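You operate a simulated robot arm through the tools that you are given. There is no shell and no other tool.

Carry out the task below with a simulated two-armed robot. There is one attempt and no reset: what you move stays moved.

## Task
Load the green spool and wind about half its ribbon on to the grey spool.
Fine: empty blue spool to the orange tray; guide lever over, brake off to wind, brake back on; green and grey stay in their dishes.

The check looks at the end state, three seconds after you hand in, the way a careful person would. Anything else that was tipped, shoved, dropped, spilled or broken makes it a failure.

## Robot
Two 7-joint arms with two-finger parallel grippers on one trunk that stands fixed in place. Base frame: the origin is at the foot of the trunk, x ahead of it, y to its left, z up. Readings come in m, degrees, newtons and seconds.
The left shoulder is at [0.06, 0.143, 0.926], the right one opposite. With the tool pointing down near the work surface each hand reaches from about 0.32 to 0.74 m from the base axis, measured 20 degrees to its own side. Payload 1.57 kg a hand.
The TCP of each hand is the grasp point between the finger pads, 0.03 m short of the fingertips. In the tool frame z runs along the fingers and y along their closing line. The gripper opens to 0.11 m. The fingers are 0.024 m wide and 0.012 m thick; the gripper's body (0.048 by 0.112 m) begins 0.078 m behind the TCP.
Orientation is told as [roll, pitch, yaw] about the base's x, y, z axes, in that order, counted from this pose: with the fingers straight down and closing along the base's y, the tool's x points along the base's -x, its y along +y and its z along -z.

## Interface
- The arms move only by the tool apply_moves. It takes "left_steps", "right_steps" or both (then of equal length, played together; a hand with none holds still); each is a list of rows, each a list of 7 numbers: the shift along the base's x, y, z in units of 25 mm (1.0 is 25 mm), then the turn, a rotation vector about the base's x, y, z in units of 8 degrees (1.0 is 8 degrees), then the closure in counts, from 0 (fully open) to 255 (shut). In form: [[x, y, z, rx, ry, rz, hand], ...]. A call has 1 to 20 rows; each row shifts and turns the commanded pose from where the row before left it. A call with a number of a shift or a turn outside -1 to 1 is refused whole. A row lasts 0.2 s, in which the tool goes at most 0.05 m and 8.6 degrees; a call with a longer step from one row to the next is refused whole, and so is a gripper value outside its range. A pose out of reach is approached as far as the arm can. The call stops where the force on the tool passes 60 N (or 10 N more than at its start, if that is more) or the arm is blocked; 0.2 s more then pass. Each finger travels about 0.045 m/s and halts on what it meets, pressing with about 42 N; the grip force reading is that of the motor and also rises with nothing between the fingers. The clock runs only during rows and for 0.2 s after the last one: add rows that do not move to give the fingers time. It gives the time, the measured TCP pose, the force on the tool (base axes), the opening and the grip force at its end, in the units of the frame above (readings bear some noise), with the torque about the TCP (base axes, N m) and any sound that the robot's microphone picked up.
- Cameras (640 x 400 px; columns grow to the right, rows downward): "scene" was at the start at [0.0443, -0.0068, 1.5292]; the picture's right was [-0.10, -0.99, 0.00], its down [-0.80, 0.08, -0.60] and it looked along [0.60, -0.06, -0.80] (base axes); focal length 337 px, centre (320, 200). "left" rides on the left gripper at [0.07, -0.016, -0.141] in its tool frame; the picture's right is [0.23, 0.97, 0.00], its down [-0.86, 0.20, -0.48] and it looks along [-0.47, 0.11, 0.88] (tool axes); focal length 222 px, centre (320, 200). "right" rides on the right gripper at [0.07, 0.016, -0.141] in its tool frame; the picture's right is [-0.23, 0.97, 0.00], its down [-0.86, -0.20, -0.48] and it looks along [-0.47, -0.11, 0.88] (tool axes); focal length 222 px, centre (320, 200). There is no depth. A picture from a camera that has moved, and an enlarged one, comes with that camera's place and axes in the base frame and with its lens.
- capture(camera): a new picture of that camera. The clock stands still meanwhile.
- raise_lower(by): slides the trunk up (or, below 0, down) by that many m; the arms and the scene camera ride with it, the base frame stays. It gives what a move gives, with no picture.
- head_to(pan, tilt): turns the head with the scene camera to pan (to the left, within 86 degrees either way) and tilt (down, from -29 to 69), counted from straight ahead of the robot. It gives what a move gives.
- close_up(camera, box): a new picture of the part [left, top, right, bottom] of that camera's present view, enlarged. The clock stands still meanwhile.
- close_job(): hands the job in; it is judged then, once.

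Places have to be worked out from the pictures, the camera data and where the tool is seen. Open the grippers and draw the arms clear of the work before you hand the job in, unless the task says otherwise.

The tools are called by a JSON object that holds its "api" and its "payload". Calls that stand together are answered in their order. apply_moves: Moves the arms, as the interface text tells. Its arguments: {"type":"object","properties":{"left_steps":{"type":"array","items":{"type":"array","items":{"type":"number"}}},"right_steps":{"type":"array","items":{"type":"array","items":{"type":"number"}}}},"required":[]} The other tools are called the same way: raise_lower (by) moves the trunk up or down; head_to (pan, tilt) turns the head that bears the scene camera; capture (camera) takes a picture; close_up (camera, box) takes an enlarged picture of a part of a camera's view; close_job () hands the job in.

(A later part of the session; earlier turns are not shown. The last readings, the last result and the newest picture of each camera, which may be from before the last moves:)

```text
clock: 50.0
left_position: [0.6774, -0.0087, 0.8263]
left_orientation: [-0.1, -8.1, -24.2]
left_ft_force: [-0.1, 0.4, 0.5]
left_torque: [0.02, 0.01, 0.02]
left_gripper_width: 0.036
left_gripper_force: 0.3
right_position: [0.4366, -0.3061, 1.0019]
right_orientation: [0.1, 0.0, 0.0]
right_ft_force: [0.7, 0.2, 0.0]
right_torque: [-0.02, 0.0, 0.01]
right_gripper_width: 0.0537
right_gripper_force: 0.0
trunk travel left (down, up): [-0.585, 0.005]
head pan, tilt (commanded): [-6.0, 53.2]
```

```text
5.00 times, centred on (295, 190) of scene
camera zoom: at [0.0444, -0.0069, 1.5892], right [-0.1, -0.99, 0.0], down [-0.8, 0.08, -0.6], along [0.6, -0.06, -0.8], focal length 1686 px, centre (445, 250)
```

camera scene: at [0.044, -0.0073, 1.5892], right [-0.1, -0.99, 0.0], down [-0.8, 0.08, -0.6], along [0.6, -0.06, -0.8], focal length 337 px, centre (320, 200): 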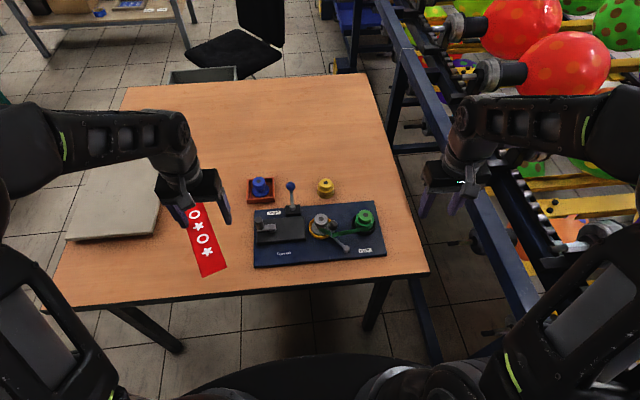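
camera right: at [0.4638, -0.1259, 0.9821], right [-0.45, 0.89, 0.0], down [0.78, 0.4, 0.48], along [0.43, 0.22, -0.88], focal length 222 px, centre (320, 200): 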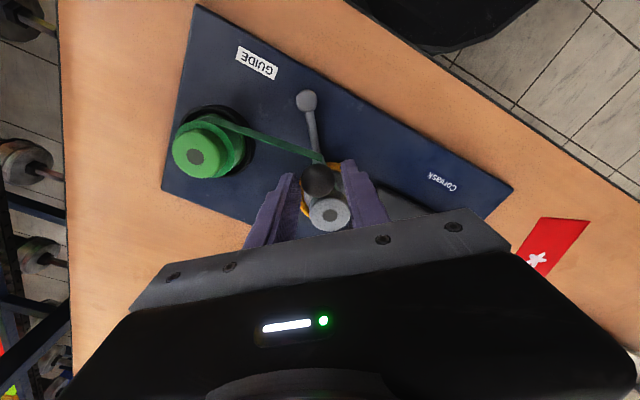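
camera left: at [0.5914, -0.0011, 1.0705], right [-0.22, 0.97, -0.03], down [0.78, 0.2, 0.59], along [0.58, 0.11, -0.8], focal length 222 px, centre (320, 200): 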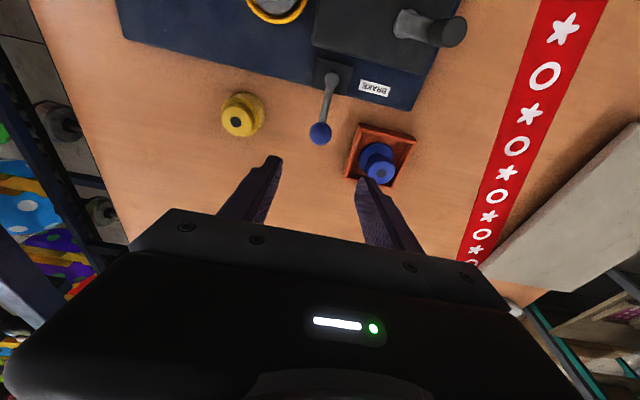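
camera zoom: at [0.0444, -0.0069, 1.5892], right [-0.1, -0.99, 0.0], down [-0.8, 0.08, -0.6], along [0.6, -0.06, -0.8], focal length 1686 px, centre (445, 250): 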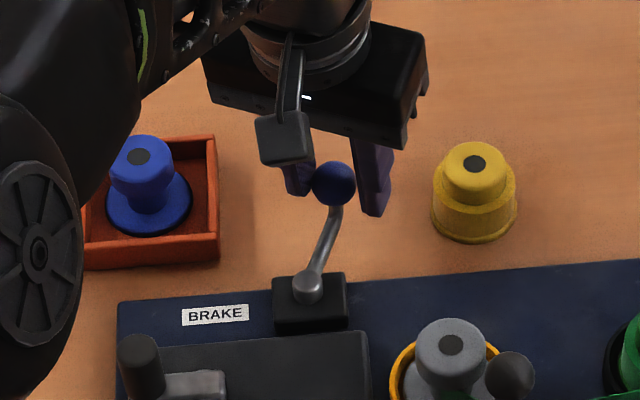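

The lever turns freely this way. I continue the arc in two-step increments, watching for the stop.

{"api": "apply_moves", "payload": {"left_steps": [[-0.132, -0.256, 0, 0, 0, -1, 172], [-0.168, -0.232, 0, 0, 0, -1, 172], [0, 0, 0, 0, 0, 0, 172]]}}

{"api": "close_up", "payload": {"camera": "left", "box": [220, 60, 420, 250]}}

{"api": "close_up", "payload": {"camera": "scene", "box": [245, 150, 345, 230]}}

```text
clock: 50.8
left_position: [0.6705, -0.0204, 0.8264]
left_orientation: [0.0, -8.1, -40.3]
left_ft_force: [0.8, -0.8, 0.3]
left_torque: [0.01, -0.01, -0.03]
left_gripper_width: 0.0358
left_gripper_force: 0.1
right_position: [0.4366, -0.3057, 1.0008]
right_orientation: [0.0, 0.1, 0.0]
right_ft_force: [-1.0, -1.2, -0.5]
right_torque: [-0.01, 0.0, 0.0]
right_gripper_width: 0.0538
right_gripper_force: 0.1
trunk travel left (down, up): [-0.585, 0.005]
head pan, tilt (commanded): [-6.0, 53.2]
```

```text
2.11 times, centred on (320, 155) of left
camera zoom: at [0.5904, 0.0236, 0.9552], right [0.46, 0.89, -0.03], down [0.72, -0.35, 0.59], along [0.52, -0.29, -0.8], focal length 468 px, centre (320, 295)
```

zoom: 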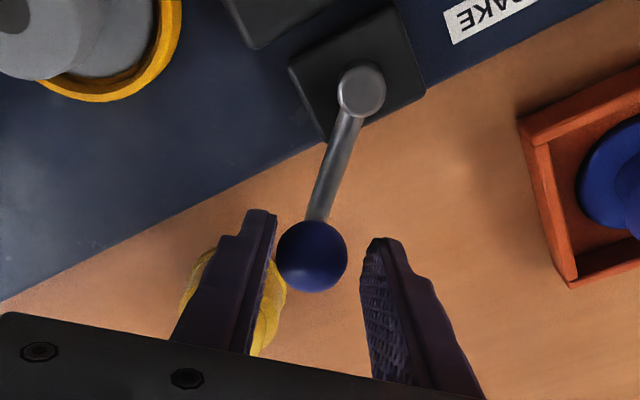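

```text
5.00 times, centred on (295, 190) of scene
camera zoom: at [0.0444, -0.0069, 1.5892], right [-0.1, -0.99, 0.0], down [-0.8, 0.08, -0.6], along [0.6, -0.06, -0.8], focal length 1686 px, centre (445, 250)
```

zoom: 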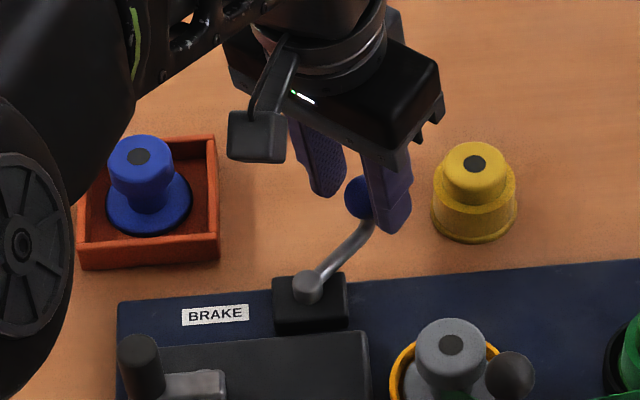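

The ball is now ahead of the cage at about -48°, so it seems to have snapped or coasted on. I follow further to feel for the stop.

{"api": "apply_moves", "payload": {"left_steps": [[-0.2, -0.208, 0, 0, 0, -1, 172], [0, 0, 0, 0, 0, 0, 172]]}}

{"api": "apply_moves", "payload": {"left_steps": [[-0.228, -0.176, 0, 0, 0, -1, 172], [0, 0, 0, 0, 0, 0, 172]]}}

{"api": "close_up", "payload": {"camera": "left", "box": [220, 60, 420, 250]}}

```text
clock: 51.4
left_position: [0.6628, -0.0246, 0.8257]
left_orientation: [0.0, -8.0, -48.0]
left_ft_force: [1.2, 1.2, -1.5]
left_torque: [0.04, -0.02, 0.02]
left_gripper_width: 0.0374
left_gripper_force: 0.6
right_position: [0.4368, -0.3054, 1.002]
right_orientation: [0.0, 0.0, 0.0]
right_ft_force: [-0.7, -0.3, 0.6]
right_torque: [0.04, 0.01, -0.01]
right_gripper_width: 0.0541
right_gripper_force: 0.1
trunk travel left (down, up): [-0.585, 0.005]
head pan, tilt (commanded): [-6.0, 53.2]
```

```text
clock: 52.0
left_position: [0.6615, -0.0278, 0.8268]
left_orientation: [0.0, -8.1, -56.1]
left_ft_force: [7.8, 10.8, 0.0]
left_torque: [0.3, -0.17, 0.18]
left_gripper_width: 0.0474
left_gripper_force: 6.3
right_position: [0.4382, -0.305, 1.0023]
right_orientation: [0.1, 0.0, 0.0]
right_ft_force: [0.3, -0.1, 0.3]
right_torque: [0.0, 0.0, -0.01]
right_gripper_width: 0.0542
right_gripper_force: 0.0
trunk travel left (down, up): [-0.585, 0.005]
head pan, tilt (commanded): [-6.0, 53.2]
```

```text
2.11 times, centred on (320, 155) of left
camera zoom: at [0.596, 0.0365, 0.9553], right [0.68, 0.73, -0.03], down [0.6, -0.54, 0.59], along [0.42, -0.42, -0.8], focal length 468 px, centre (320, 295)
```

zoom: 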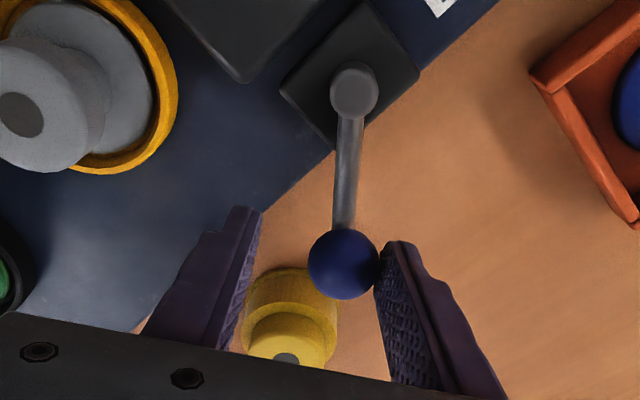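

The force (13 N) marks the other stop, with the ball at about -47.5°: the brake is off. I back the cage off to centre, open, rise, and straighten the hand on the way toward the crank.

{"api": "apply_moves", "payload": {"left_steps": [[0.228, 0.176, 0, 0, 0, 1, 172], [0, 0, 0, 0, 0, 0, 130], [0, 0, 0, 0, 0, 0, 110], [0, 0, 0.6, 0, 0, 0, 110], [0, 0, 1, 0, 0, 0, 110], [0, 0, 1, 0, 0, 0, 110], [-0.3, 0.3, 1, 0, 0, 0, 110], [-0.7, 0.6, 0.3, 0, 0, 1, 110], [-0.7, 0.8, 0.3, 0, 0, 1, 110], [-0.7, 0.8, 0, 0, 0, 1, 110], [-0.7, 0.8, 0, 0, 0, 1, 110], [-0.6, 0.8, 0, 0, 0, 1, 110], [-0.5, 0.8, 0, 0, 0, 1, 110], [0, 0, 0, 0, 1, 0, 110]]}}

{"api": "capture", "payload": {"camera": "left"}}

{"api": "close_up", "payload": {"camera": "scene", "box": [245, 165, 405, 265]}}

```text
clock: 55.0
left_position: [0.5611, 0.0966, 0.931]
left_orientation: [-0.1, 0.0, 0.1]
left_ft_force: [0.9, 0.5, 0.5]
left_torque: [0.03, 0.01, -0.03]
left_gripper_width: 0.0626
left_gripper_force: 0.0
right_position: [0.4379, -0.3073, 1.0009]
right_orientation: [0.0, 0.0, 0.0]
right_ft_force: [0.5, 0.5, 0.1]
right_torque: [-0.02, 0.01, -0.01]
right_gripper_width: 0.0538
right_gripper_force: 0.0
trunk travel left (down, up): [-0.585, 0.005]
head pan, tilt (commanded): [-6.0, 53.2]
```

```text
taken
camera left: at [0.4898, 0.0808, 1.0711], right [-0.23, 0.97, 0.0], down [0.85, 0.2, 0.48], along [0.47, 0.11, -0.88], focal length 222 px, centre (320, 200)
```

left: 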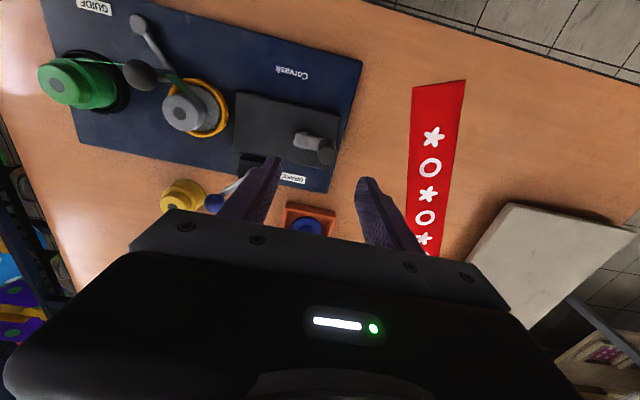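

```text
4.00 times, centred on (325, 215) of scene
camera zoom: at [0.046, -0.0069, 1.5891], right [-0.1, -0.99, 0.0], down [-0.8, 0.08, -0.6], along [0.59, -0.06, -0.8], focal length 1348 px, centre (300, 140)
```

zoom: 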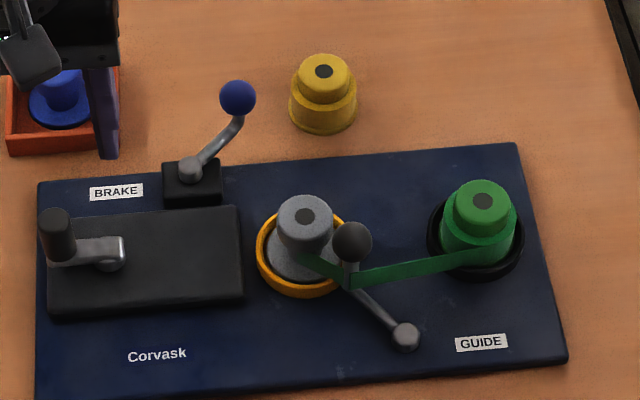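

The brake now points off at -48° and stays. I zoom onto the crank from both cameras for exact axis and handle positions.

{"api": "close_up", "payload": {"camera": "left", "box": [225, 80, 355, 180]}}

{"api": "close_up", "payload": {"camera": "scene", "box": [248, 205, 308, 245]}}

```text
4.00 times, centred on (290, 130) of left
camera zoom: at [0.4898, 0.0808, 1.0711], right [-0.23, 0.97, 0.0], down [0.85, 0.2, 0.48], along [0.47, 0.11, -0.88], focal length 888 px, centre (440, 480)
```

zoom: 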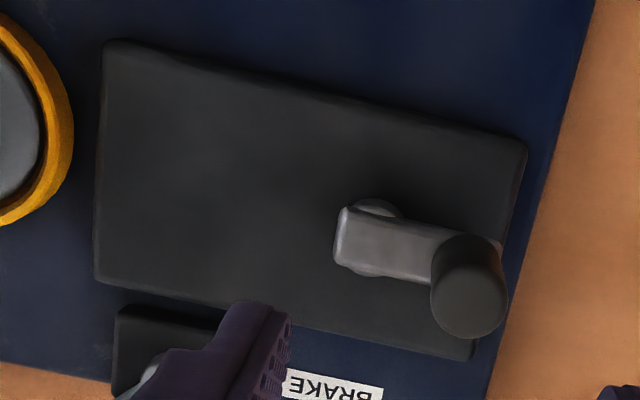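

```text
10.00 times, centred on (278, 225) of scene
camera zoom: at [0.046, -0.0069, 1.5891], right [-0.1, -0.99, 0.0], down [-0.8, 0.08, -0.6], along [0.59, -0.06, -0.8], focal length 3371 px, centre (740, -50)
```

zoom: 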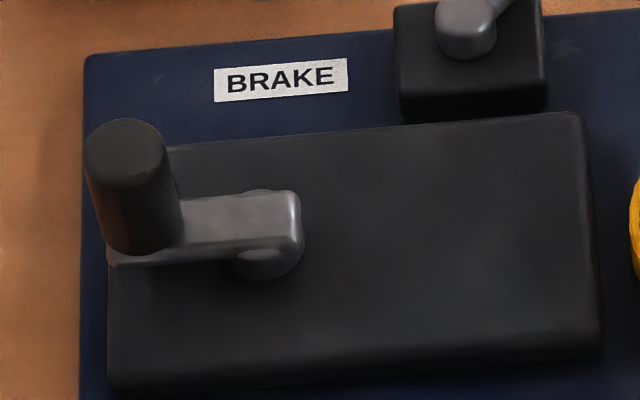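

The handle top reads (0.561,0.106,0.829) and the crank axis about (0.561,0.074), radius ≈0.033. I lower the left hand around the handle, tips kept above the crank arm, and close on it.

{"api": "apply_moves", "payload": {"left_steps": [[0, 0.384, -0.8, 0, 0, 0, 110], [0, 0, -0.8, 0, 0, 0, 110], [0, 0, -0.8, 0, 0, 0, 110], [0, 0, -0.8, 0, 0, 0, 110], [0, 0, -0.6, 0, 0, 0, 110], [0, 0, -0.3, 0, 0, 0, 110], [0, 0, 0, 0, 0, 0, 110]]}}

{"api": "capture", "payload": {"camera": "left"}}

{"api": "close_up", "payload": {"camera": "scene", "box": [240, 190, 330, 250]}}

```text
clock: 56.6
left_position: [0.5595, 0.1061, 0.8278]
left_orientation: [0.0, -0.1, -0.1]
left_ft_force: [0.4, -0.1, 0.4]
left_torque: [0.0, 0.01, -0.01]
left_gripper_width: 0.0626
left_gripper_force: 0.1
right_position: [0.4365, -0.3067, 1.0009]
right_orientation: [-0.1, 0.0, 0.0]
right_ft_force: [0.4, 0.4, -0.2]
right_torque: [0.0, -0.01, 0.01]
right_gripper_width: 0.0538
right_gripper_force: 0.1
trunk travel left (down, up): [-0.585, 0.005]
head pan, tilt (commanded): [-6.0, 53.2]
```

```text
taken
camera left: at [0.4887, 0.0902, 0.9688], right [-0.23, 0.97, 0.0], down [0.85, 0.2, 0.48], along [0.47, 0.11, -0.88], focal length 222 px, centre (320, 200)
```

left: 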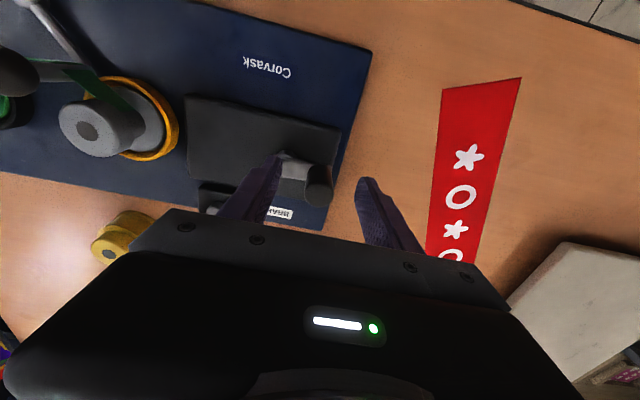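

```text
6.67 times, centred on (285, 220) of scene
camera zoom: at [0.0444, -0.0068, 1.5892], right [-0.1, -0.99, 0.0], down [-0.8, 0.08, -0.6], along [0.6, -0.06, -0.8], focal length 2247 px, centre (553, 67)
```

zoom: 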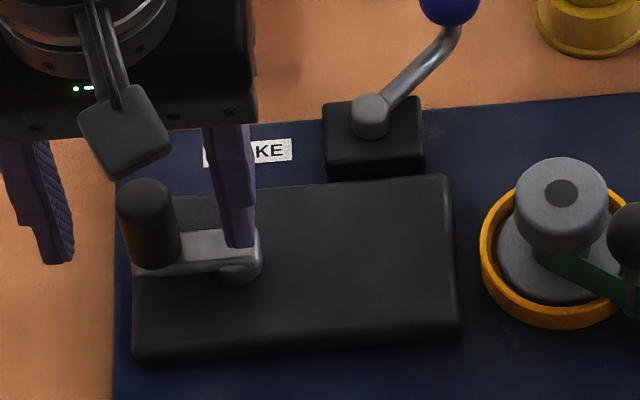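

I zoom the left view to verify the handle is centred between the fingers before closing.

{"api": "close_up", "payload": {"camera": "left", "box": [240, 120, 400, 240]}}

```text
3.33 times, centred on (320, 180) of left
camera zoom: at [0.4887, 0.0902, 0.9688], right [-0.23, 0.97, 0.0], down [0.85, 0.2, 0.48], along [0.47, 0.11, -0.88], focal length 740 px, centre (320, 267)
```

zoom: 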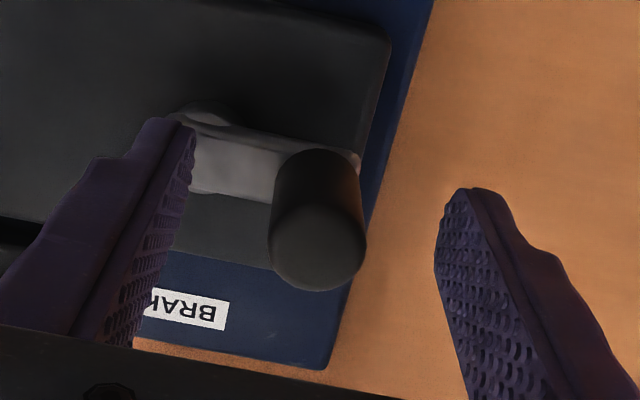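

The handle is centred between the fingers. I close firmly on it.

{"api": "apply_moves", "payload": {"left_steps": [[0, 0, 0, 0, 0, 0, 150], [0, 0, 0, 0, 0, 0, 190], [0, 0, 0, 0, 0, 0, 220], [0, 0, 0, 0, 0, 0, 235], [0, 0, 0, 0, 0, 0, 235], [0, 0, 0, 0, 0, 0, 235]]}}

{"api": "close_up", "payload": {"camera": "left", "box": [240, 120, 400, 240]}}

```text
clock: 58.0
left_position: [0.5591, 0.1079, 0.8282]
left_orientation: [0.0, -0.1, -0.1]
left_ft_force: [-0.9, 3.8, 0.2]
left_torque: [-0.32, 0.03, 0.0]
left_gripper_width: 0.0222
left_gripper_force: 35.3
right_position: [0.4373, -0.3059, 1.0018]
right_orientation: [0.0, 0.0, -0.1]
right_ft_force: [0.9, 0.2, 0.4]
right_torque: [0.0, -0.01, 0.02]
right_gripper_width: 0.0539
right_gripper_force: 0.1
trunk travel left (down, up): [-0.585, 0.005]
head pan, tilt (commanded): [-6.0, 53.2]
```

```text
3.33 times, centred on (320, 180) of left
camera zoom: at [0.4887, 0.0908, 0.9689], right [-0.23, 0.97, 0.0], down [0.85, 0.2, 0.48], along [0.47, 0.11, -0.88], focal length 740 px, centre (320, 267)
```

zoom: 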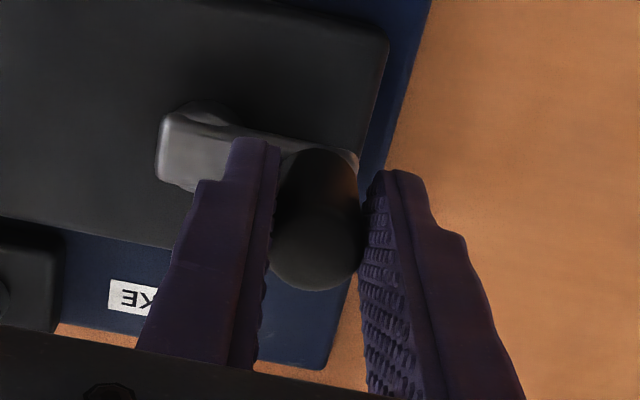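

Gripped at 0.022 m. The ribbon meets the grey core on its near-left side, so the grey spool should turn clockwise; I try the crank clockwise 45° and read the forces.

{"api": "apply_moves", "payload": {"left_steps": [[0.336, -0.044, 0, 0, 0, 0, 235], [0.314, -0.13, 0, 0, 0, 0, 235], [0.269, -0.207, 0, 0, 0, 0, 235]]}}

{"api": "close_up", "payload": {"camera": "left", "box": [180, 80, 400, 240]}}

{"api": "close_up", "payload": {"camera": "scene", "box": [245, 165, 405, 265]}}

```text
clock: 58.8
left_position: [0.584, 0.0991, 0.8262]
left_orientation: [0.1, -0.2, -0.1]
left_ft_force: [-3.5, 20.3, 0.3]
left_torque: [-0.04, 0.85, -0.02]
left_gripper_width: 0.0219
left_gripper_force: 35.0
right_position: [0.4379, -0.3067, 1.0014]
right_orientation: [-0.1, 0.0, 0.0]
right_ft_force: [0.5, 0.5, 0.3]
right_torque: [0.06, -0.01, -0.01]
right_gripper_width: 0.054
right_gripper_force: 0.1
trunk travel left (down, up): [-0.585, 0.005]
head pan, tilt (commanded): [-6.0, 53.2]
```

```text
2.50 times, centred on (290, 160) of left
camera zoom: at [0.514, 0.0825, 0.9677], right [-0.23, 0.97, 0.0], down [0.85, 0.2, 0.48], along [0.47, 0.11, -0.88], focal length 555 px, centre (395, 300)
```

zoom: 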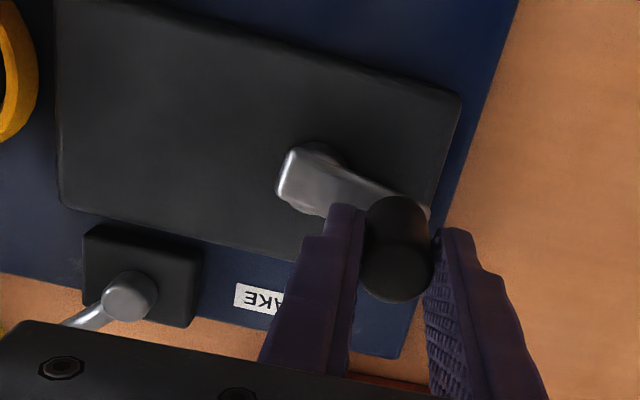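

```text
4.00 times, centred on (325, 215) of scene
camera zoom: at [0.0462, -0.0048, 1.5889], right [-0.1, -0.99, 0.0], down [-0.8, 0.08, -0.6], along [0.59, -0.06, -0.8], focal length 1348 px, centre (300, 140)
```

zoom: 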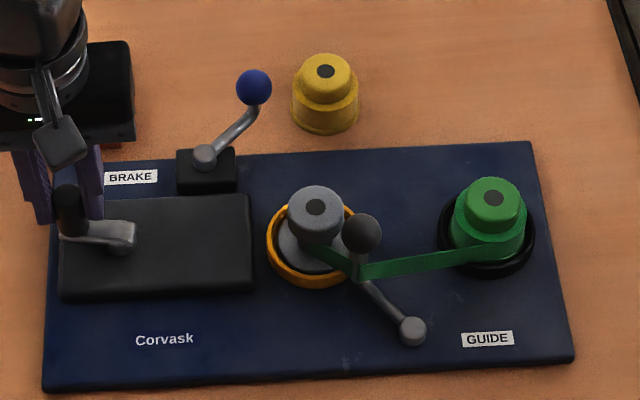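

The crank turned with the hand; the outward pull shows the true circle is larger: centre ≈(0.560,0.068), r≈0.039. I correct the path and go on clockwise to about -8°.

{"api": "apply_moves", "payload": {"left_steps": [[0.326, -0.201, 0, 0, 0, 0, 235], [0.2, -0.354, 0, 0, 0, 0, 235], [0.102, -0.394, 0, 0, 0, 0, 235], [-0.004, -0.407, 0, 0, 0, 0, 235], [0, 0, 0, 0, 0, 0, 235]]}}

{"api": "close_up", "payload": {"camera": "left", "box": [180, 80, 400, 240]}}

{"api": "close_up", "payload": {"camera": "scene", "box": [300, 185, 400, 255]}}

```text
clock: 60.0
left_position: [0.6, 0.0635, 0.8279]
left_orientation: [-0.1, -0.2, -0.1]
left_ft_force: [3.7, 13.8, -1.0]
left_torque: [0.26, -0.92, 0.01]
left_gripper_width: 0.022
left_gripper_force: 35.1
right_position: [0.4384, -0.3061, 1.0011]
right_orientation: [-0.1, -0.1, 0.0]
right_ft_force: [-0.5, -0.8, 0.1]
right_torque: [-0.01, -0.01, 0.04]
right_gripper_width: 0.054
right_gripper_force: 0.1
trunk travel left (down, up): [-0.585, 0.005]
head pan, tilt (commanded): [-6.0, 53.2]
```

```text
2.50 times, centred on (290, 160) of left
camera zoom: at [0.5286, 0.0471, 0.9681], right [-0.23, 0.97, 0.0], down [0.85, 0.2, 0.48], along [0.47, 0.11, -0.88], focal length 555 px, centre (395, 300)
```

zoom: 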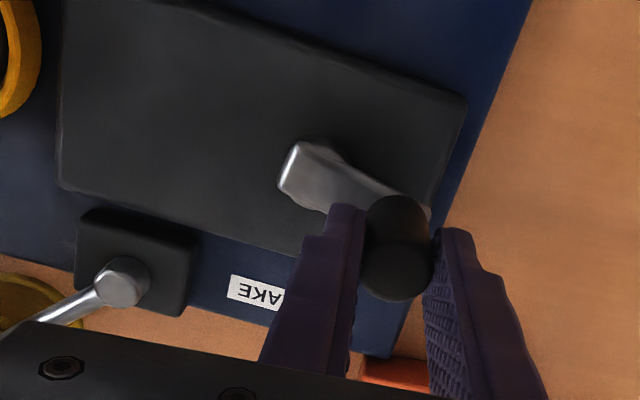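

```text
5.71 times, centred on (350, 220) of scene
camera zoom: at [0.0463, -0.0049, 1.589], right [-0.1, -0.99, 0.0], down [-0.8, 0.08, -0.6], along [0.59, -0.06, -0.8], focal length 1926 px, centre (149, 86)
```

zoom: 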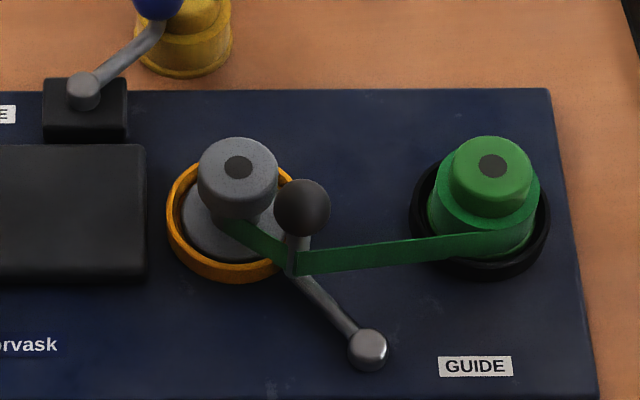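

Comparing the views, the crank arm kept the same angle to the hand while the board's corner shifted: the firm grip locked the handle and the board slid on the table. I stop and measure how far the board has moved before correcting it.

{"api": "close_up", "payload": {"camera": "scene", "box": [240, 160, 410, 275]}}

{"api": "capture", "payload": {"camera": "right"}}

{"api": "capture", "payload": {"camera": "left"}}

```text
3.48 times, centred on (325, 218) of scene
camera zoom: at [0.0463, -0.0049, 1.589], right [-0.1, -0.99, 0.0], down [-0.8, 0.08, -0.6], along [0.59, -0.06, -0.8], focal length 1172 px, centre (303, 139)
```

zoom: 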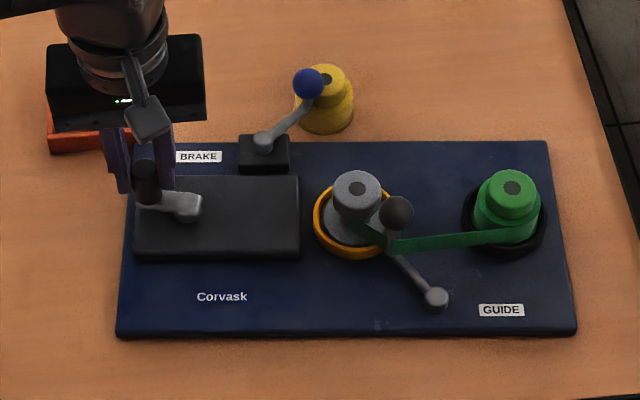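

```text
taken
camera right: at [0.3686, -0.2901, 1.1416], right [0.23, 0.97, 0.0], down [0.86, -0.2, 0.48], along [0.47, -0.11, -0.88], focal length 222 px, centre (320, 200)
```

right: 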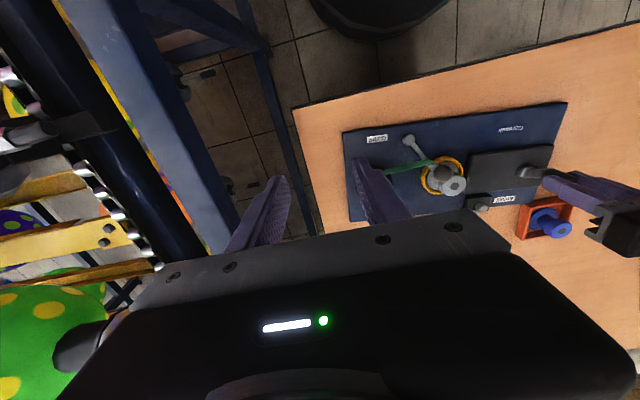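

```text
taken
camera left: at [0.5286, 0.0471, 0.9681], right [-0.23, 0.97, 0.0], down [0.85, 0.2, 0.48], along [0.47, 0.11, -0.88], focal length 222 px, centre (320, 200)
```

left: 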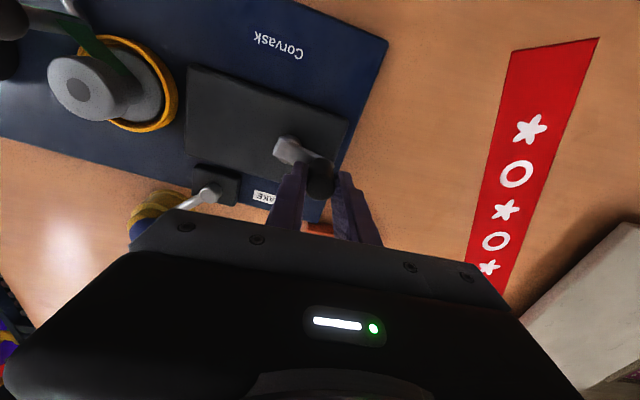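

The board has slid and turned about -5.6° (left end ≈+40 mm in x, -33 mm in y). I retrace the same path backward with the same grip, which should carry the board back, then re-measure.

{"api": "apply_moves", "payload": {"left_steps": [[0.004, 0.407, 0, 0, 0, 0, 235], [-0.102, 0.394, 0, 0, 0, 0, 235], [-0.2, 0.354, 0, 0, 0, 0, 235], [-0.326, 0.201, 0, 0, 0, 0, 235], [-0.269, 0.207, 0, 0, 0, 0, 235], [-0.314, 0.13, 0, 0, 0, 0, 235], [-0.336, 0.044, 0, 0, 0, 0, 235], [0, 0, 0, 0, 0, 0, 235]]}}

{"api": "close_up", "payload": {"camera": "scene", "box": [240, 160, 410, 275]}}

{"api": "close_up", "payload": {"camera": "left", "box": [180, 80, 400, 240]}}

```text
clock: 61.8
left_position: [0.5603, 0.1049, 0.8309]
left_orientation: [0.1, -0.4, 0.0]
left_ft_force: [10.7, -16.5, 14.2]
left_torque: [-0.27, -0.63, 0.02]
left_gripper_width: 0.022
left_gripper_force: 34.7
right_position: [0.437, -0.308, 1.0004]
right_orientation: [0.1, 0.1, 0.0]
right_ft_force: [-0.3, 0.1, 0.7]
right_torque: [0.01, 0.0, -0.01]
right_gripper_width: 0.054
right_gripper_force: 0.1
trunk travel left (down, up): [-0.585, 0.005]
head pan, tilt (commanded): [-6.0, 53.2]
```

```text
3.48 times, centred on (325, 218) of scene
camera zoom: at [0.0443, -0.0088, 1.5894], right [-0.1, -0.99, 0.0], down [-0.8, 0.08, -0.6], along [0.6, -0.06, -0.8], focal length 1172 px, centre (303, 139)
```

zoom: 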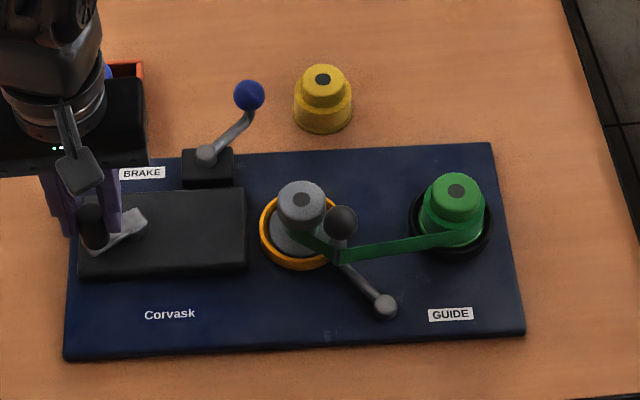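

```text
2.50 times, centred on (290, 160) of left
camera zoom: at [0.4895, 0.0887, 0.9706], right [-0.23, 0.97, 0.0], down [0.85, 0.2, 0.48], along [0.47, 0.11, -0.88], focal length 555 px, centre (395, 300)
```

zoom: 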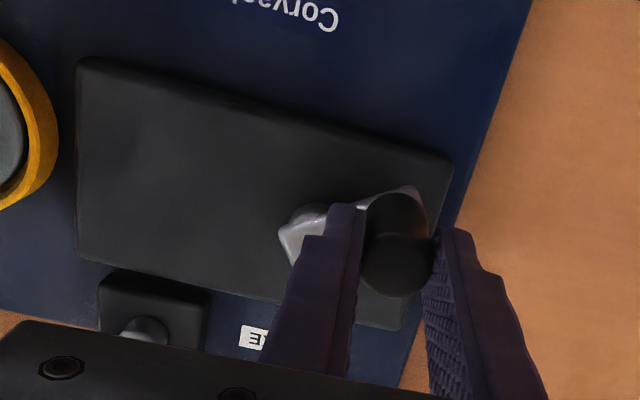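

On the way back the crank itself turned counter-clockwise, so that is the free direction, while the board came mostly back. I release the handle gently and re-measure the board with no load on the robot.

{"api": "apply_moves", "payload": {"left_steps": [[0, 0, 0, 0, 0, 0, 200], [0, 0, 0, 0, 0, 0, 160], [0, 0, 0, 0, 0, 0, 110], [0, 0, 0.6, 0, 0, 0, 110], [0, 0, 1, 0, 0, 0, 110], [0, 0, 1, 0, 0, 0, 110], [-0.6, 0.4, 1, 0, 0, 0, 110], [-1, 1, 0.4, 0, 0, 0, 110], [-1, 1, 0, 0, 0, 0, 110], [-1, 1, 0, 0, 0, 0, 110]]}}

{"api": "close_up", "payload": {"camera": "scene", "box": [240, 160, 410, 275]}}

{"api": "capture", "payload": {"camera": "left"}}

{"api": "capture", "payload": {"camera": "right"}}

```text
clock: 64.0
left_position: [0.468, 0.1927, 0.9279]
left_orientation: [0.0, -0.1, -0.1]
left_ft_force: [0.7, -0.1, -0.6]
left_torque: [0.02, -0.01, 0.02]
left_gripper_width: 0.0628
left_gripper_force: 0.1
right_position: [0.4357, -0.306, 1.002]
right_orientation: [0.0, -0.1, 0.0]
right_ft_force: [-0.8, 0.2, -0.2]
right_torque: [0.03, -0.01, -0.02]
right_gripper_width: 0.0538
right_gripper_force: 0.0
trunk travel left (down, up): [-0.585, 0.005]
head pan, tilt (commanded): [-6.0, 53.2]
```

```text
3.48 times, centred on (325, 218) of scene
camera zoom: at [0.0436, -0.0061, 1.5892], right [-0.1, -0.99, 0.0], down [-0.8, 0.08, -0.6], along [0.6, -0.06, -0.8], focal length 1172 px, centre (303, 139)
```

zoom: 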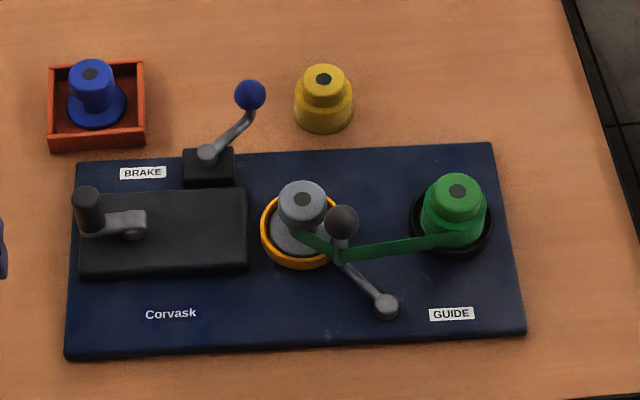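

```text
taken
camera left: at [0.3974, 0.1761, 1.069], right [-0.23, 0.97, 0.0], down [0.85, 0.2, 0.48], along [0.47, 0.11, -0.88], focal length 222 px, centre (320, 200)
```

left: 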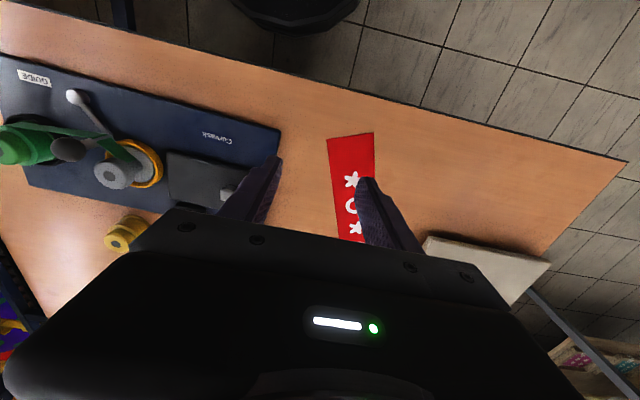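

```text
taken
camera right: at [0.3668, -0.2908, 1.1421], right [0.23, 0.97, 0.0], down [0.85, -0.2, 0.48], along [0.47, -0.11, -0.88], focal length 222 px, centre (320, 200)
```

right: 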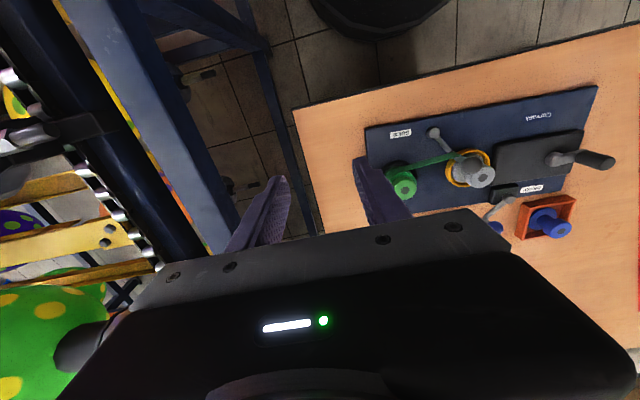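

With the robot unloaded, the board's far-right corner is back in place but it remains turned about -2.4° (far-left corner ≈14 mm too far in +x). I will nudge its far edge at y≈0.05 back by ≈10 mm with closed left fingertips, between brake block and tray; first I move there.

{"api": "apply_moves", "payload": {"left_steps": [[0.95, -0.64, -0.2, 0, -0.05, 0, 255], [0.95, -0.64, -0.3, 0, -0.05, 0, 255], [0.95, -0.64, -0.3, 0, -0.05, 0, 255], [0.95, -0.64, -0.3, 0, -0.05, 0, 255], [0.95, -0.64, -0.3, 0, -0.05, 0, 255], [0.95, -0.64, -0.3, 0, -0.05, 0, 255], [0.95, -0.64, -0.3, 0, -0.05, 0, 255], [0.95, -0.64, -0.3, 0, -0.05, 0, 255], [0.95, -0.64, -0.3, 0, -0.1, 0, 255], [0.35, -0.04, -0.4, 0, 0, 0, 255], [0, 0, 0, 0, 0, 0, 255]]}}

{"api": "capture", "payload": {"camera": "left"}}

{"api": "close_up", "payload": {"camera": "scene", "box": [240, 150, 350, 230]}}

```text
clock: 66.4
left_position: [0.6918, 0.0457, 0.8532]
left_orientation: [0.0, -4.1, -0.1]
left_ft_force: [0.3, 0.4, -0.5]
left_torque: [0.01, -0.01, 0.01]
left_gripper_width: 0.0
left_gripper_force: 21.8
right_position: [0.436, -0.3064, 1.0012]
right_orientation: [0.0, 0.0, 0.0]
right_ft_force: [0.0, 0.5, 0.2]
right_torque: [-0.03, -0.01, 0.01]
right_gripper_width: 0.0538
right_gripper_force: 0.1
trunk travel left (down, up): [-0.585, 0.005]
head pan, tilt (commanded): [-6.0, 53.2]
```

```text
taken
camera left: at [0.6119, 0.0294, 0.9886], right [-0.23, 0.97, -0.02], down [0.82, 0.2, 0.54], along [0.53, 0.11, -0.84], focal length 222 px, centre (320, 200)
```

left: 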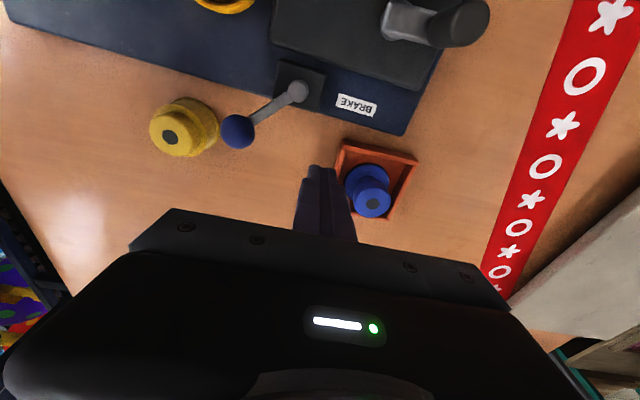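

```text
5.00 times, centred on (295, 190) of scene
camera zoom: at [0.0443, -0.0069, 1.5892], right [-0.1, -0.99, 0.0], down [-0.8, 0.08, -0.6], along [0.6, -0.06, -0.8], focal length 1686 px, centre (445, 250)
```

zoom: 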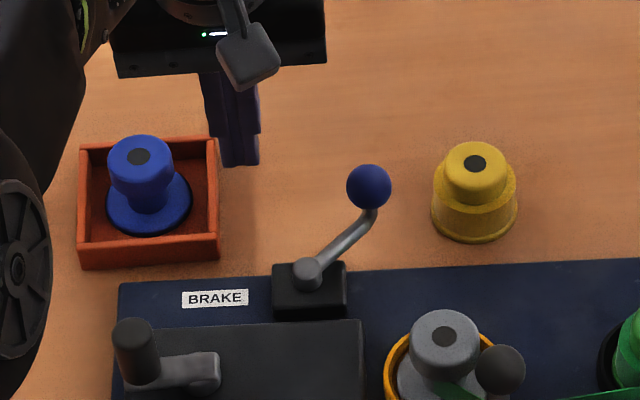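

The closed fingers are over the gap beside the tray. I descend so the tips reach z≈0.734, just behind the board's far edge.

{"api": "apply_moves", "payload": {"left_steps": [[0, 0, -0.9, 0, 0, 0, 255], [0, 0, -0.9, 0, 0, 0, 255], [0, 0, -0.9, 0, 0, 0, 255], [0, 0, -0.6, 0, 0, 0, 255], [0, 0, -0.24, 0, 0, 0, 255], [0, 0, 0, 0, 0, 0, 255]]}}

{"api": "close_up", "payload": {"camera": "left", "box": [220, 80, 440, 240]}}

{"api": "close_up", "payload": {"camera": "scene", "box": [240, 150, 350, 230]}}

```text
clock: 67.8
left_position: [0.6915, 0.0474, 0.7705]
left_orientation: [0.0, -4.5, 0.0]
left_ft_force: [-6.8, 2.2, 30.7]
left_torque: [0.08, 0.49, -0.37]
left_gripper_width: 0.0
left_gripper_force: 22.0
right_position: [0.4336, -0.3067, 1.0032]
right_orientation: [0.0, -0.2, 0.0]
right_ft_force: [0.2, -0.4, -1.0]
right_torque: [0.04, 0.01, 0.01]
right_gripper_width: 0.054
right_gripper_force: 0.1
trunk travel left (down, up): [-0.585, 0.005]
head pan, tilt (commanded): [-6.0, 53.2]
```

```text
2.50 times, centred on (330, 160) of left
camera zoom: at [0.6106, 0.03, 0.9053], right [-0.22, 0.97, -0.02], down [0.81, 0.2, 0.54], along [0.53, 0.11, -0.84], focal length 555 px, centre (295, 300)
```

zoom: 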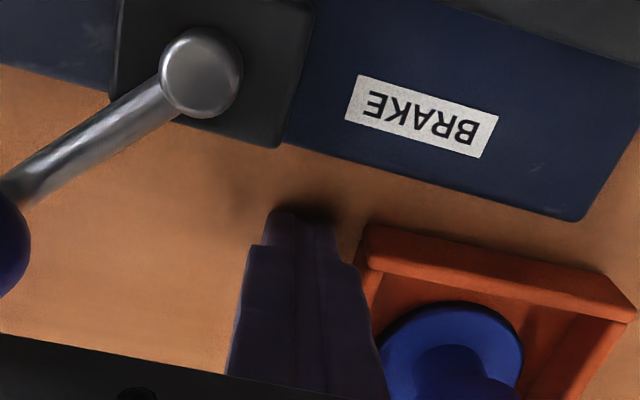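

```text
5.00 times, centred on (295, 190) of scene
camera zoom: at [0.04, -0.0068, 1.5897], right [-0.1, -0.99, 0.0], down [-0.8, 0.08, -0.6], along [0.6, -0.06, -0.8], focal length 1686 px, centre (445, 250)
```

zoom: 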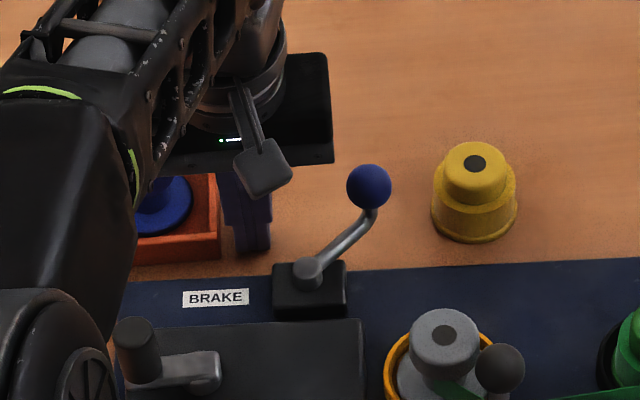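

30 N upward tells me the tips touched the tabletop: the table is at z≈0.7395 (board top ≈0.748, far edge there at x≈0.660). I raise 9 mm of command to clear the table and approach the board's edge.

{"api": "apply_moves", "payload": {"left_steps": [[0, 0, 0.36, 0, 0, 0, 255], [0, 0, 0, 0, 0, 0, 255], [-0.4, 0, 0, 0, 0, 0, 255], [-0.35, 0, 0, 0, 0, 0, 255], [0, 0, 0, 0, 0, 0, 255]]}}

{"api": "close_up", "payload": {"camera": "left", "box": [220, 80, 440, 240]}}

```text
clock: 69.0
left_position: [0.6736, 0.0461, 0.7748]
left_orientation: [0.0, -4.0, -0.1]
left_ft_force: [0.4, 0.9, -0.1]
left_torque: [0.02, -0.02, 0.01]
left_gripper_width: 0.0
left_gripper_force: 21.5
right_position: [0.4363, -0.3062, 1.0009]
right_orientation: [0.0, 0.0, 0.1]
right_ft_force: [0.3, -0.1, -0.3]
right_torque: [0.0, -0.04, 0.01]
right_gripper_width: 0.0538
right_gripper_force: 0.1
trunk travel left (down, up): [-0.585, 0.005]
head pan, tilt (commanded): [-6.0, 53.2]
```

```text
2.50 times, centred on (330, 160) of left
camera zoom: at [0.5933, 0.03, 0.9095], right [-0.23, 0.97, -0.02], down [0.82, 0.2, 0.54], along [0.53, 0.11, -0.84], focal length 555 px, centre (295, 300)
```

zoom: 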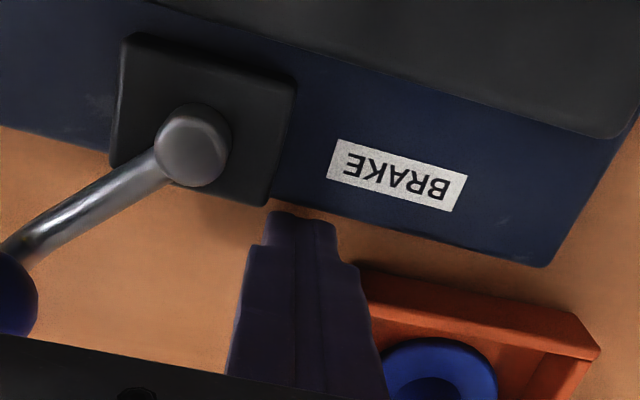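

No contact yet. I lower 1.5 mm and push the board's far edge toward -x in small steps.

{"api": "apply_moves", "payload": {"left_steps": [[-0.1, 0, -0.06, 0, 0, 0, 255], [-0.1, 0, 0, 0, 0, 0, 255], [-0.1, 0, 0, 0, 0, 0, 255], [-0.1, 0, 0, 0, 0, 0, 255], [0, 0, 0, 0, 0, 0, 255]]}}

{"api": "close_up", "payload": {"camera": "left", "box": [220, 80, 440, 240]}}

{"api": "close_up", "payload": {"camera": "scene", "box": [240, 160, 410, 275]}}

```text
clock: 70.2
left_position: [0.6678, 0.0487, 0.7733]
left_orientation: [-0.1, -4.4, -0.2]
left_ft_force: [23.7, 4.2, 4.1]
left_torque: [0.39, -0.47, -0.1]
left_gripper_width: 0.0001
left_gripper_force: 21.3
right_position: [0.4369, -0.3067, 1.0015]
right_orientation: [0.1, 0.1, 0.1]
right_ft_force: [-0.4, -0.5, 0.1]
right_torque: [-0.01, 0.03, 0.01]
right_gripper_width: 0.0537
right_gripper_force: 0.0
trunk travel left (down, up): [-0.585, 0.005]
head pan, tilt (commanded): [-6.0, 53.2]
```

```text
2.50 times, centred on (330, 160) of left
camera zoom: at [0.5859, 0.0309, 0.9085], right [-0.23, 0.97, -0.02], down [0.82, 0.2, 0.54], along [0.53, 0.11, -0.84], focal length 555 px, centre (295, 300)
```

zoom: 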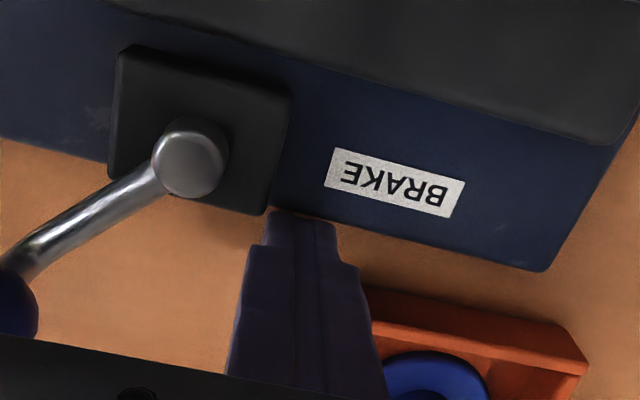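

```text
3.48 times, centred on (325, 218) of scene
camera zoom: at [0.0467, -0.0065, 1.5893], right [-0.1, -0.99, 0.0], down [-0.8, 0.08, -0.6], along [0.59, -0.06, -0.8], focal length 1172 px, centre (303, 139)
```

zoom: 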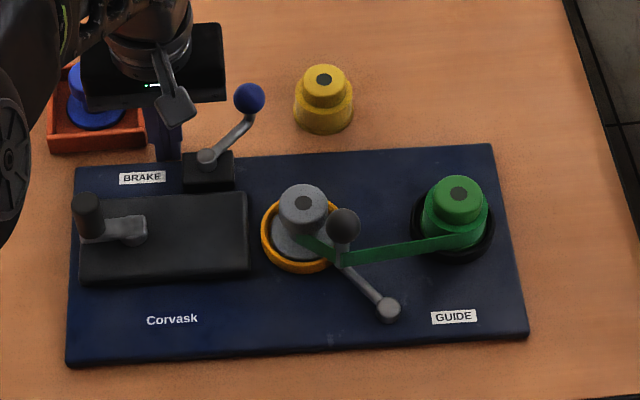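

Contact with 24 N and the board has begun to move. I keep pushing in small steps.

{"api": "apply_moves", "payload": {"left_steps": [[-0.1, 0, 0, 0, 0, 0, 255], [-0.1, 0, 0, 0, 0, 0, 255], [-0.1, 0, 0, 0, 0, 0, 255], [0, 0, 0, 0, 0, 0, 255]]}}

{"api": "close_up", "payload": {"camera": "scene", "box": [240, 160, 410, 275]}}

```text
clock: 71.2
left_position: [0.6591, 0.0454, 0.7728]
left_orientation: [0.0, -4.6, 0.0]
left_ft_force: [27.4, 7.2, 6.7]
left_torque: [0.09, -0.47, -0.09]
left_gripper_width: 0.0
left_gripper_force: 21.5
right_position: [0.4386, -0.307, 0.9993]
right_orientation: [-0.1, 0.0, 0.0]
right_ft_force: [0.4, 0.7, -0.2]
right_torque: [0.0, -0.02, 0.0]
right_gripper_width: 0.0541
right_gripper_force: 0.1
trunk travel left (down, up): [-0.585, 0.005]
head pan, tilt (commanded): [-6.0, 53.2]
```

```text
3.48 times, centred on (325, 218) of scene
camera zoom: at [0.0466, -0.0061, 1.5891], right [-0.1, -0.99, 0.0], down [-0.8, 0.08, -0.6], along [0.59, -0.06, -0.8], focal length 1172 px, centre (303, 139)
```

zoom: 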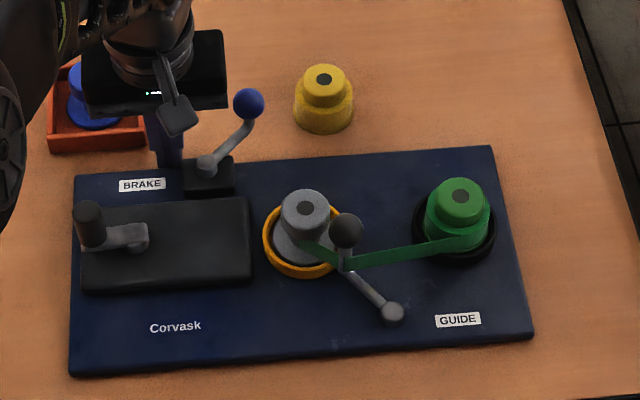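

The far-left corner is nearly back to its original image position. I back off, rise, and re-measure without load.

{"api": "apply_moves", "payload": {"left_steps": [[0.4, 0, 0, 0, 0, 0, 255], [0.5, 0, 0.3, 0, 0, 0, 255], [0, 0, 1, 0, 0, 0, 255], [0, 0, 1, 0, 0, 0, 255], [-0.5, 0, 1, 0, 0, 0, 255], [-1, 0.6, 0.8, 0, 0.1, 0, 255], [-1, 1, 0.5, 0, 0.1, 0, 255], [-1, 1, 0, 0, 0.1, 0, 255], [-1, 1, 0, 0, 0.1, 0, 255], [-1, 1, 0, 0, 0.1, 0, 255], [-1, 1, 0, 0, 0, 0, 255], [0, 0, 0, 0, 0, 0, 255]]}}

{"api": "close_up", "payload": {"camera": "scene", "box": [240, 160, 410, 275]}}

{"api": "close_up", "payload": {"camera": "scene", "box": [245, 165, 405, 265]}}

```text
clock: 73.8
left_position: [0.5167, 0.1878, 0.887]
left_orientation: [0.0, -0.2, -0.1]
left_ft_force: [0.5, -0.3, -0.3]
left_torque: [-0.01, 0.0, 0.02]
left_gripper_width: 0.0
left_gripper_force: 21.8
right_position: [0.4366, -0.3063, 1.0015]
right_orientation: [0.0, 0.0, 0.0]
right_ft_force: [0.8, -0.2, 0.2]
right_torque: [0.0, -0.03, 0.02]
right_gripper_width: 0.0541
right_gripper_force: 0.1
trunk travel left (down, up): [-0.585, 0.005]
head pan, tilt (commanded): [-6.0, 53.2]
```

```text
3.48 times, centred on (325, 218) of scene
camera zoom: at [0.0448, -0.0072, 1.5891], right [-0.1, -0.99, 0.0], down [-0.8, 0.08, -0.6], along [0.59, -0.06, -0.8], focal length 1172 px, centre (303, 139)
```

zoom: 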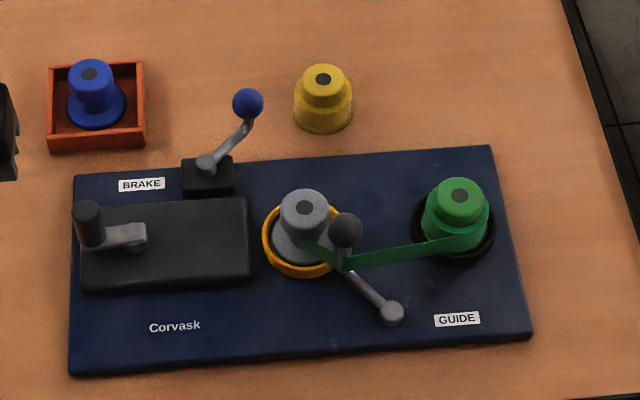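

```text
4.00 times, centred on (325, 215) of scene
camera zoom: at [0.0448, -0.0072, 1.5891], right [-0.1, -0.99, 0.0], down [-0.8, 0.08, -0.6], along [0.59, -0.06, -0.8], focal length 1348 px, centre (300, 140)
```

zoom: 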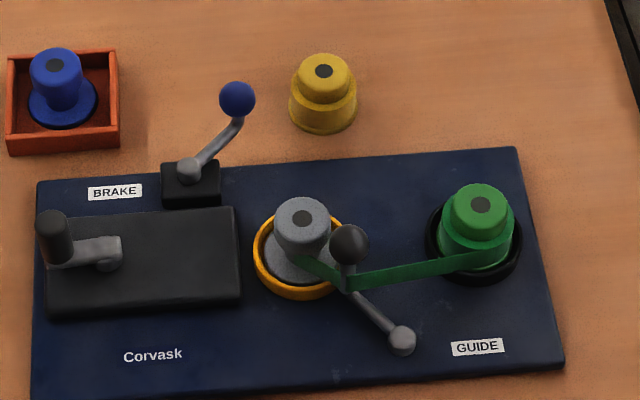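

The residual offset is now only ~2–4 mm from the reference picture. For cranking I'll push the handle from behind with closed fingers (no grip torque), counter-clockwise; first a close look at the crank to get its exact centre and radius.

{"api": "apply_moves", "payload": {"left_steps": [[0.3, -1, 0.3, 0, 0, 0, 255], [0.3, -1, 0.3, 0, 0, 0, 255], [0.3, -1, 0.3, 0, 0, 0, 255], [0, 0, 0, 0, 0, 0, 255]]}}

{"api": "capture", "payload": {"camera": "left"}}

{"api": "close_up", "payload": {"camera": "left", "box": [230, 80, 360, 180]}}

```text
clock: 74.8
left_position: [0.5374, 0.1113, 0.9103]
left_orientation: [0.0, 0.0, -0.1]
left_ft_force: [0.3, 0.7, -0.7]
left_torque: [0.0, -0.02, -0.02]
left_gripper_width: 0.0001
left_gripper_force: 21.3
right_position: [0.4373, -0.3067, 1.0007]
right_orientation: [-0.1, -0.2, -0.1]
right_ft_force: [0.4, 0.1, -0.4]
right_torque: [0.01, -0.02, 0.01]
right_gripper_width: 0.0541
right_gripper_force: 0.0
trunk travel left (down, up): [-0.585, 0.005]
head pan, tilt (commanded): [-6.0, 53.2]
```

```text
taken
camera left: at [0.4675, 0.0958, 1.0511], right [-0.23, 0.97, 0.0], down [0.85, 0.2, 0.48], along [0.47, 0.11, -0.88], focal length 222 px, centre (320, 200)
```

left: 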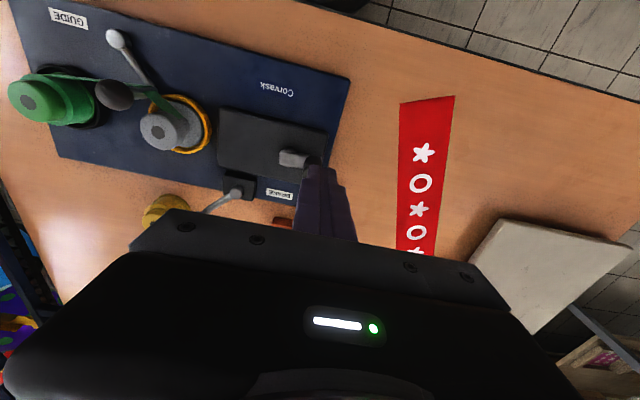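

```text
4.00 times, centred on (295, 130) of left
camera zoom: at [0.4675, 0.0958, 1.0511], right [-0.23, 0.97, 0.0], down [0.85, 0.2, 0.48], along [0.47, 0.11, -0.88], focal length 888 px, centre (420, 480)
```

zoom: 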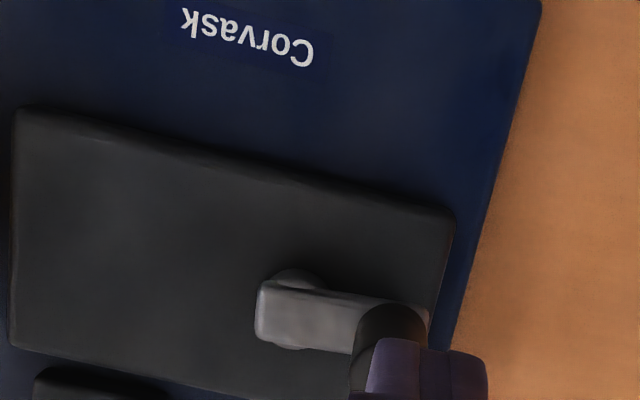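

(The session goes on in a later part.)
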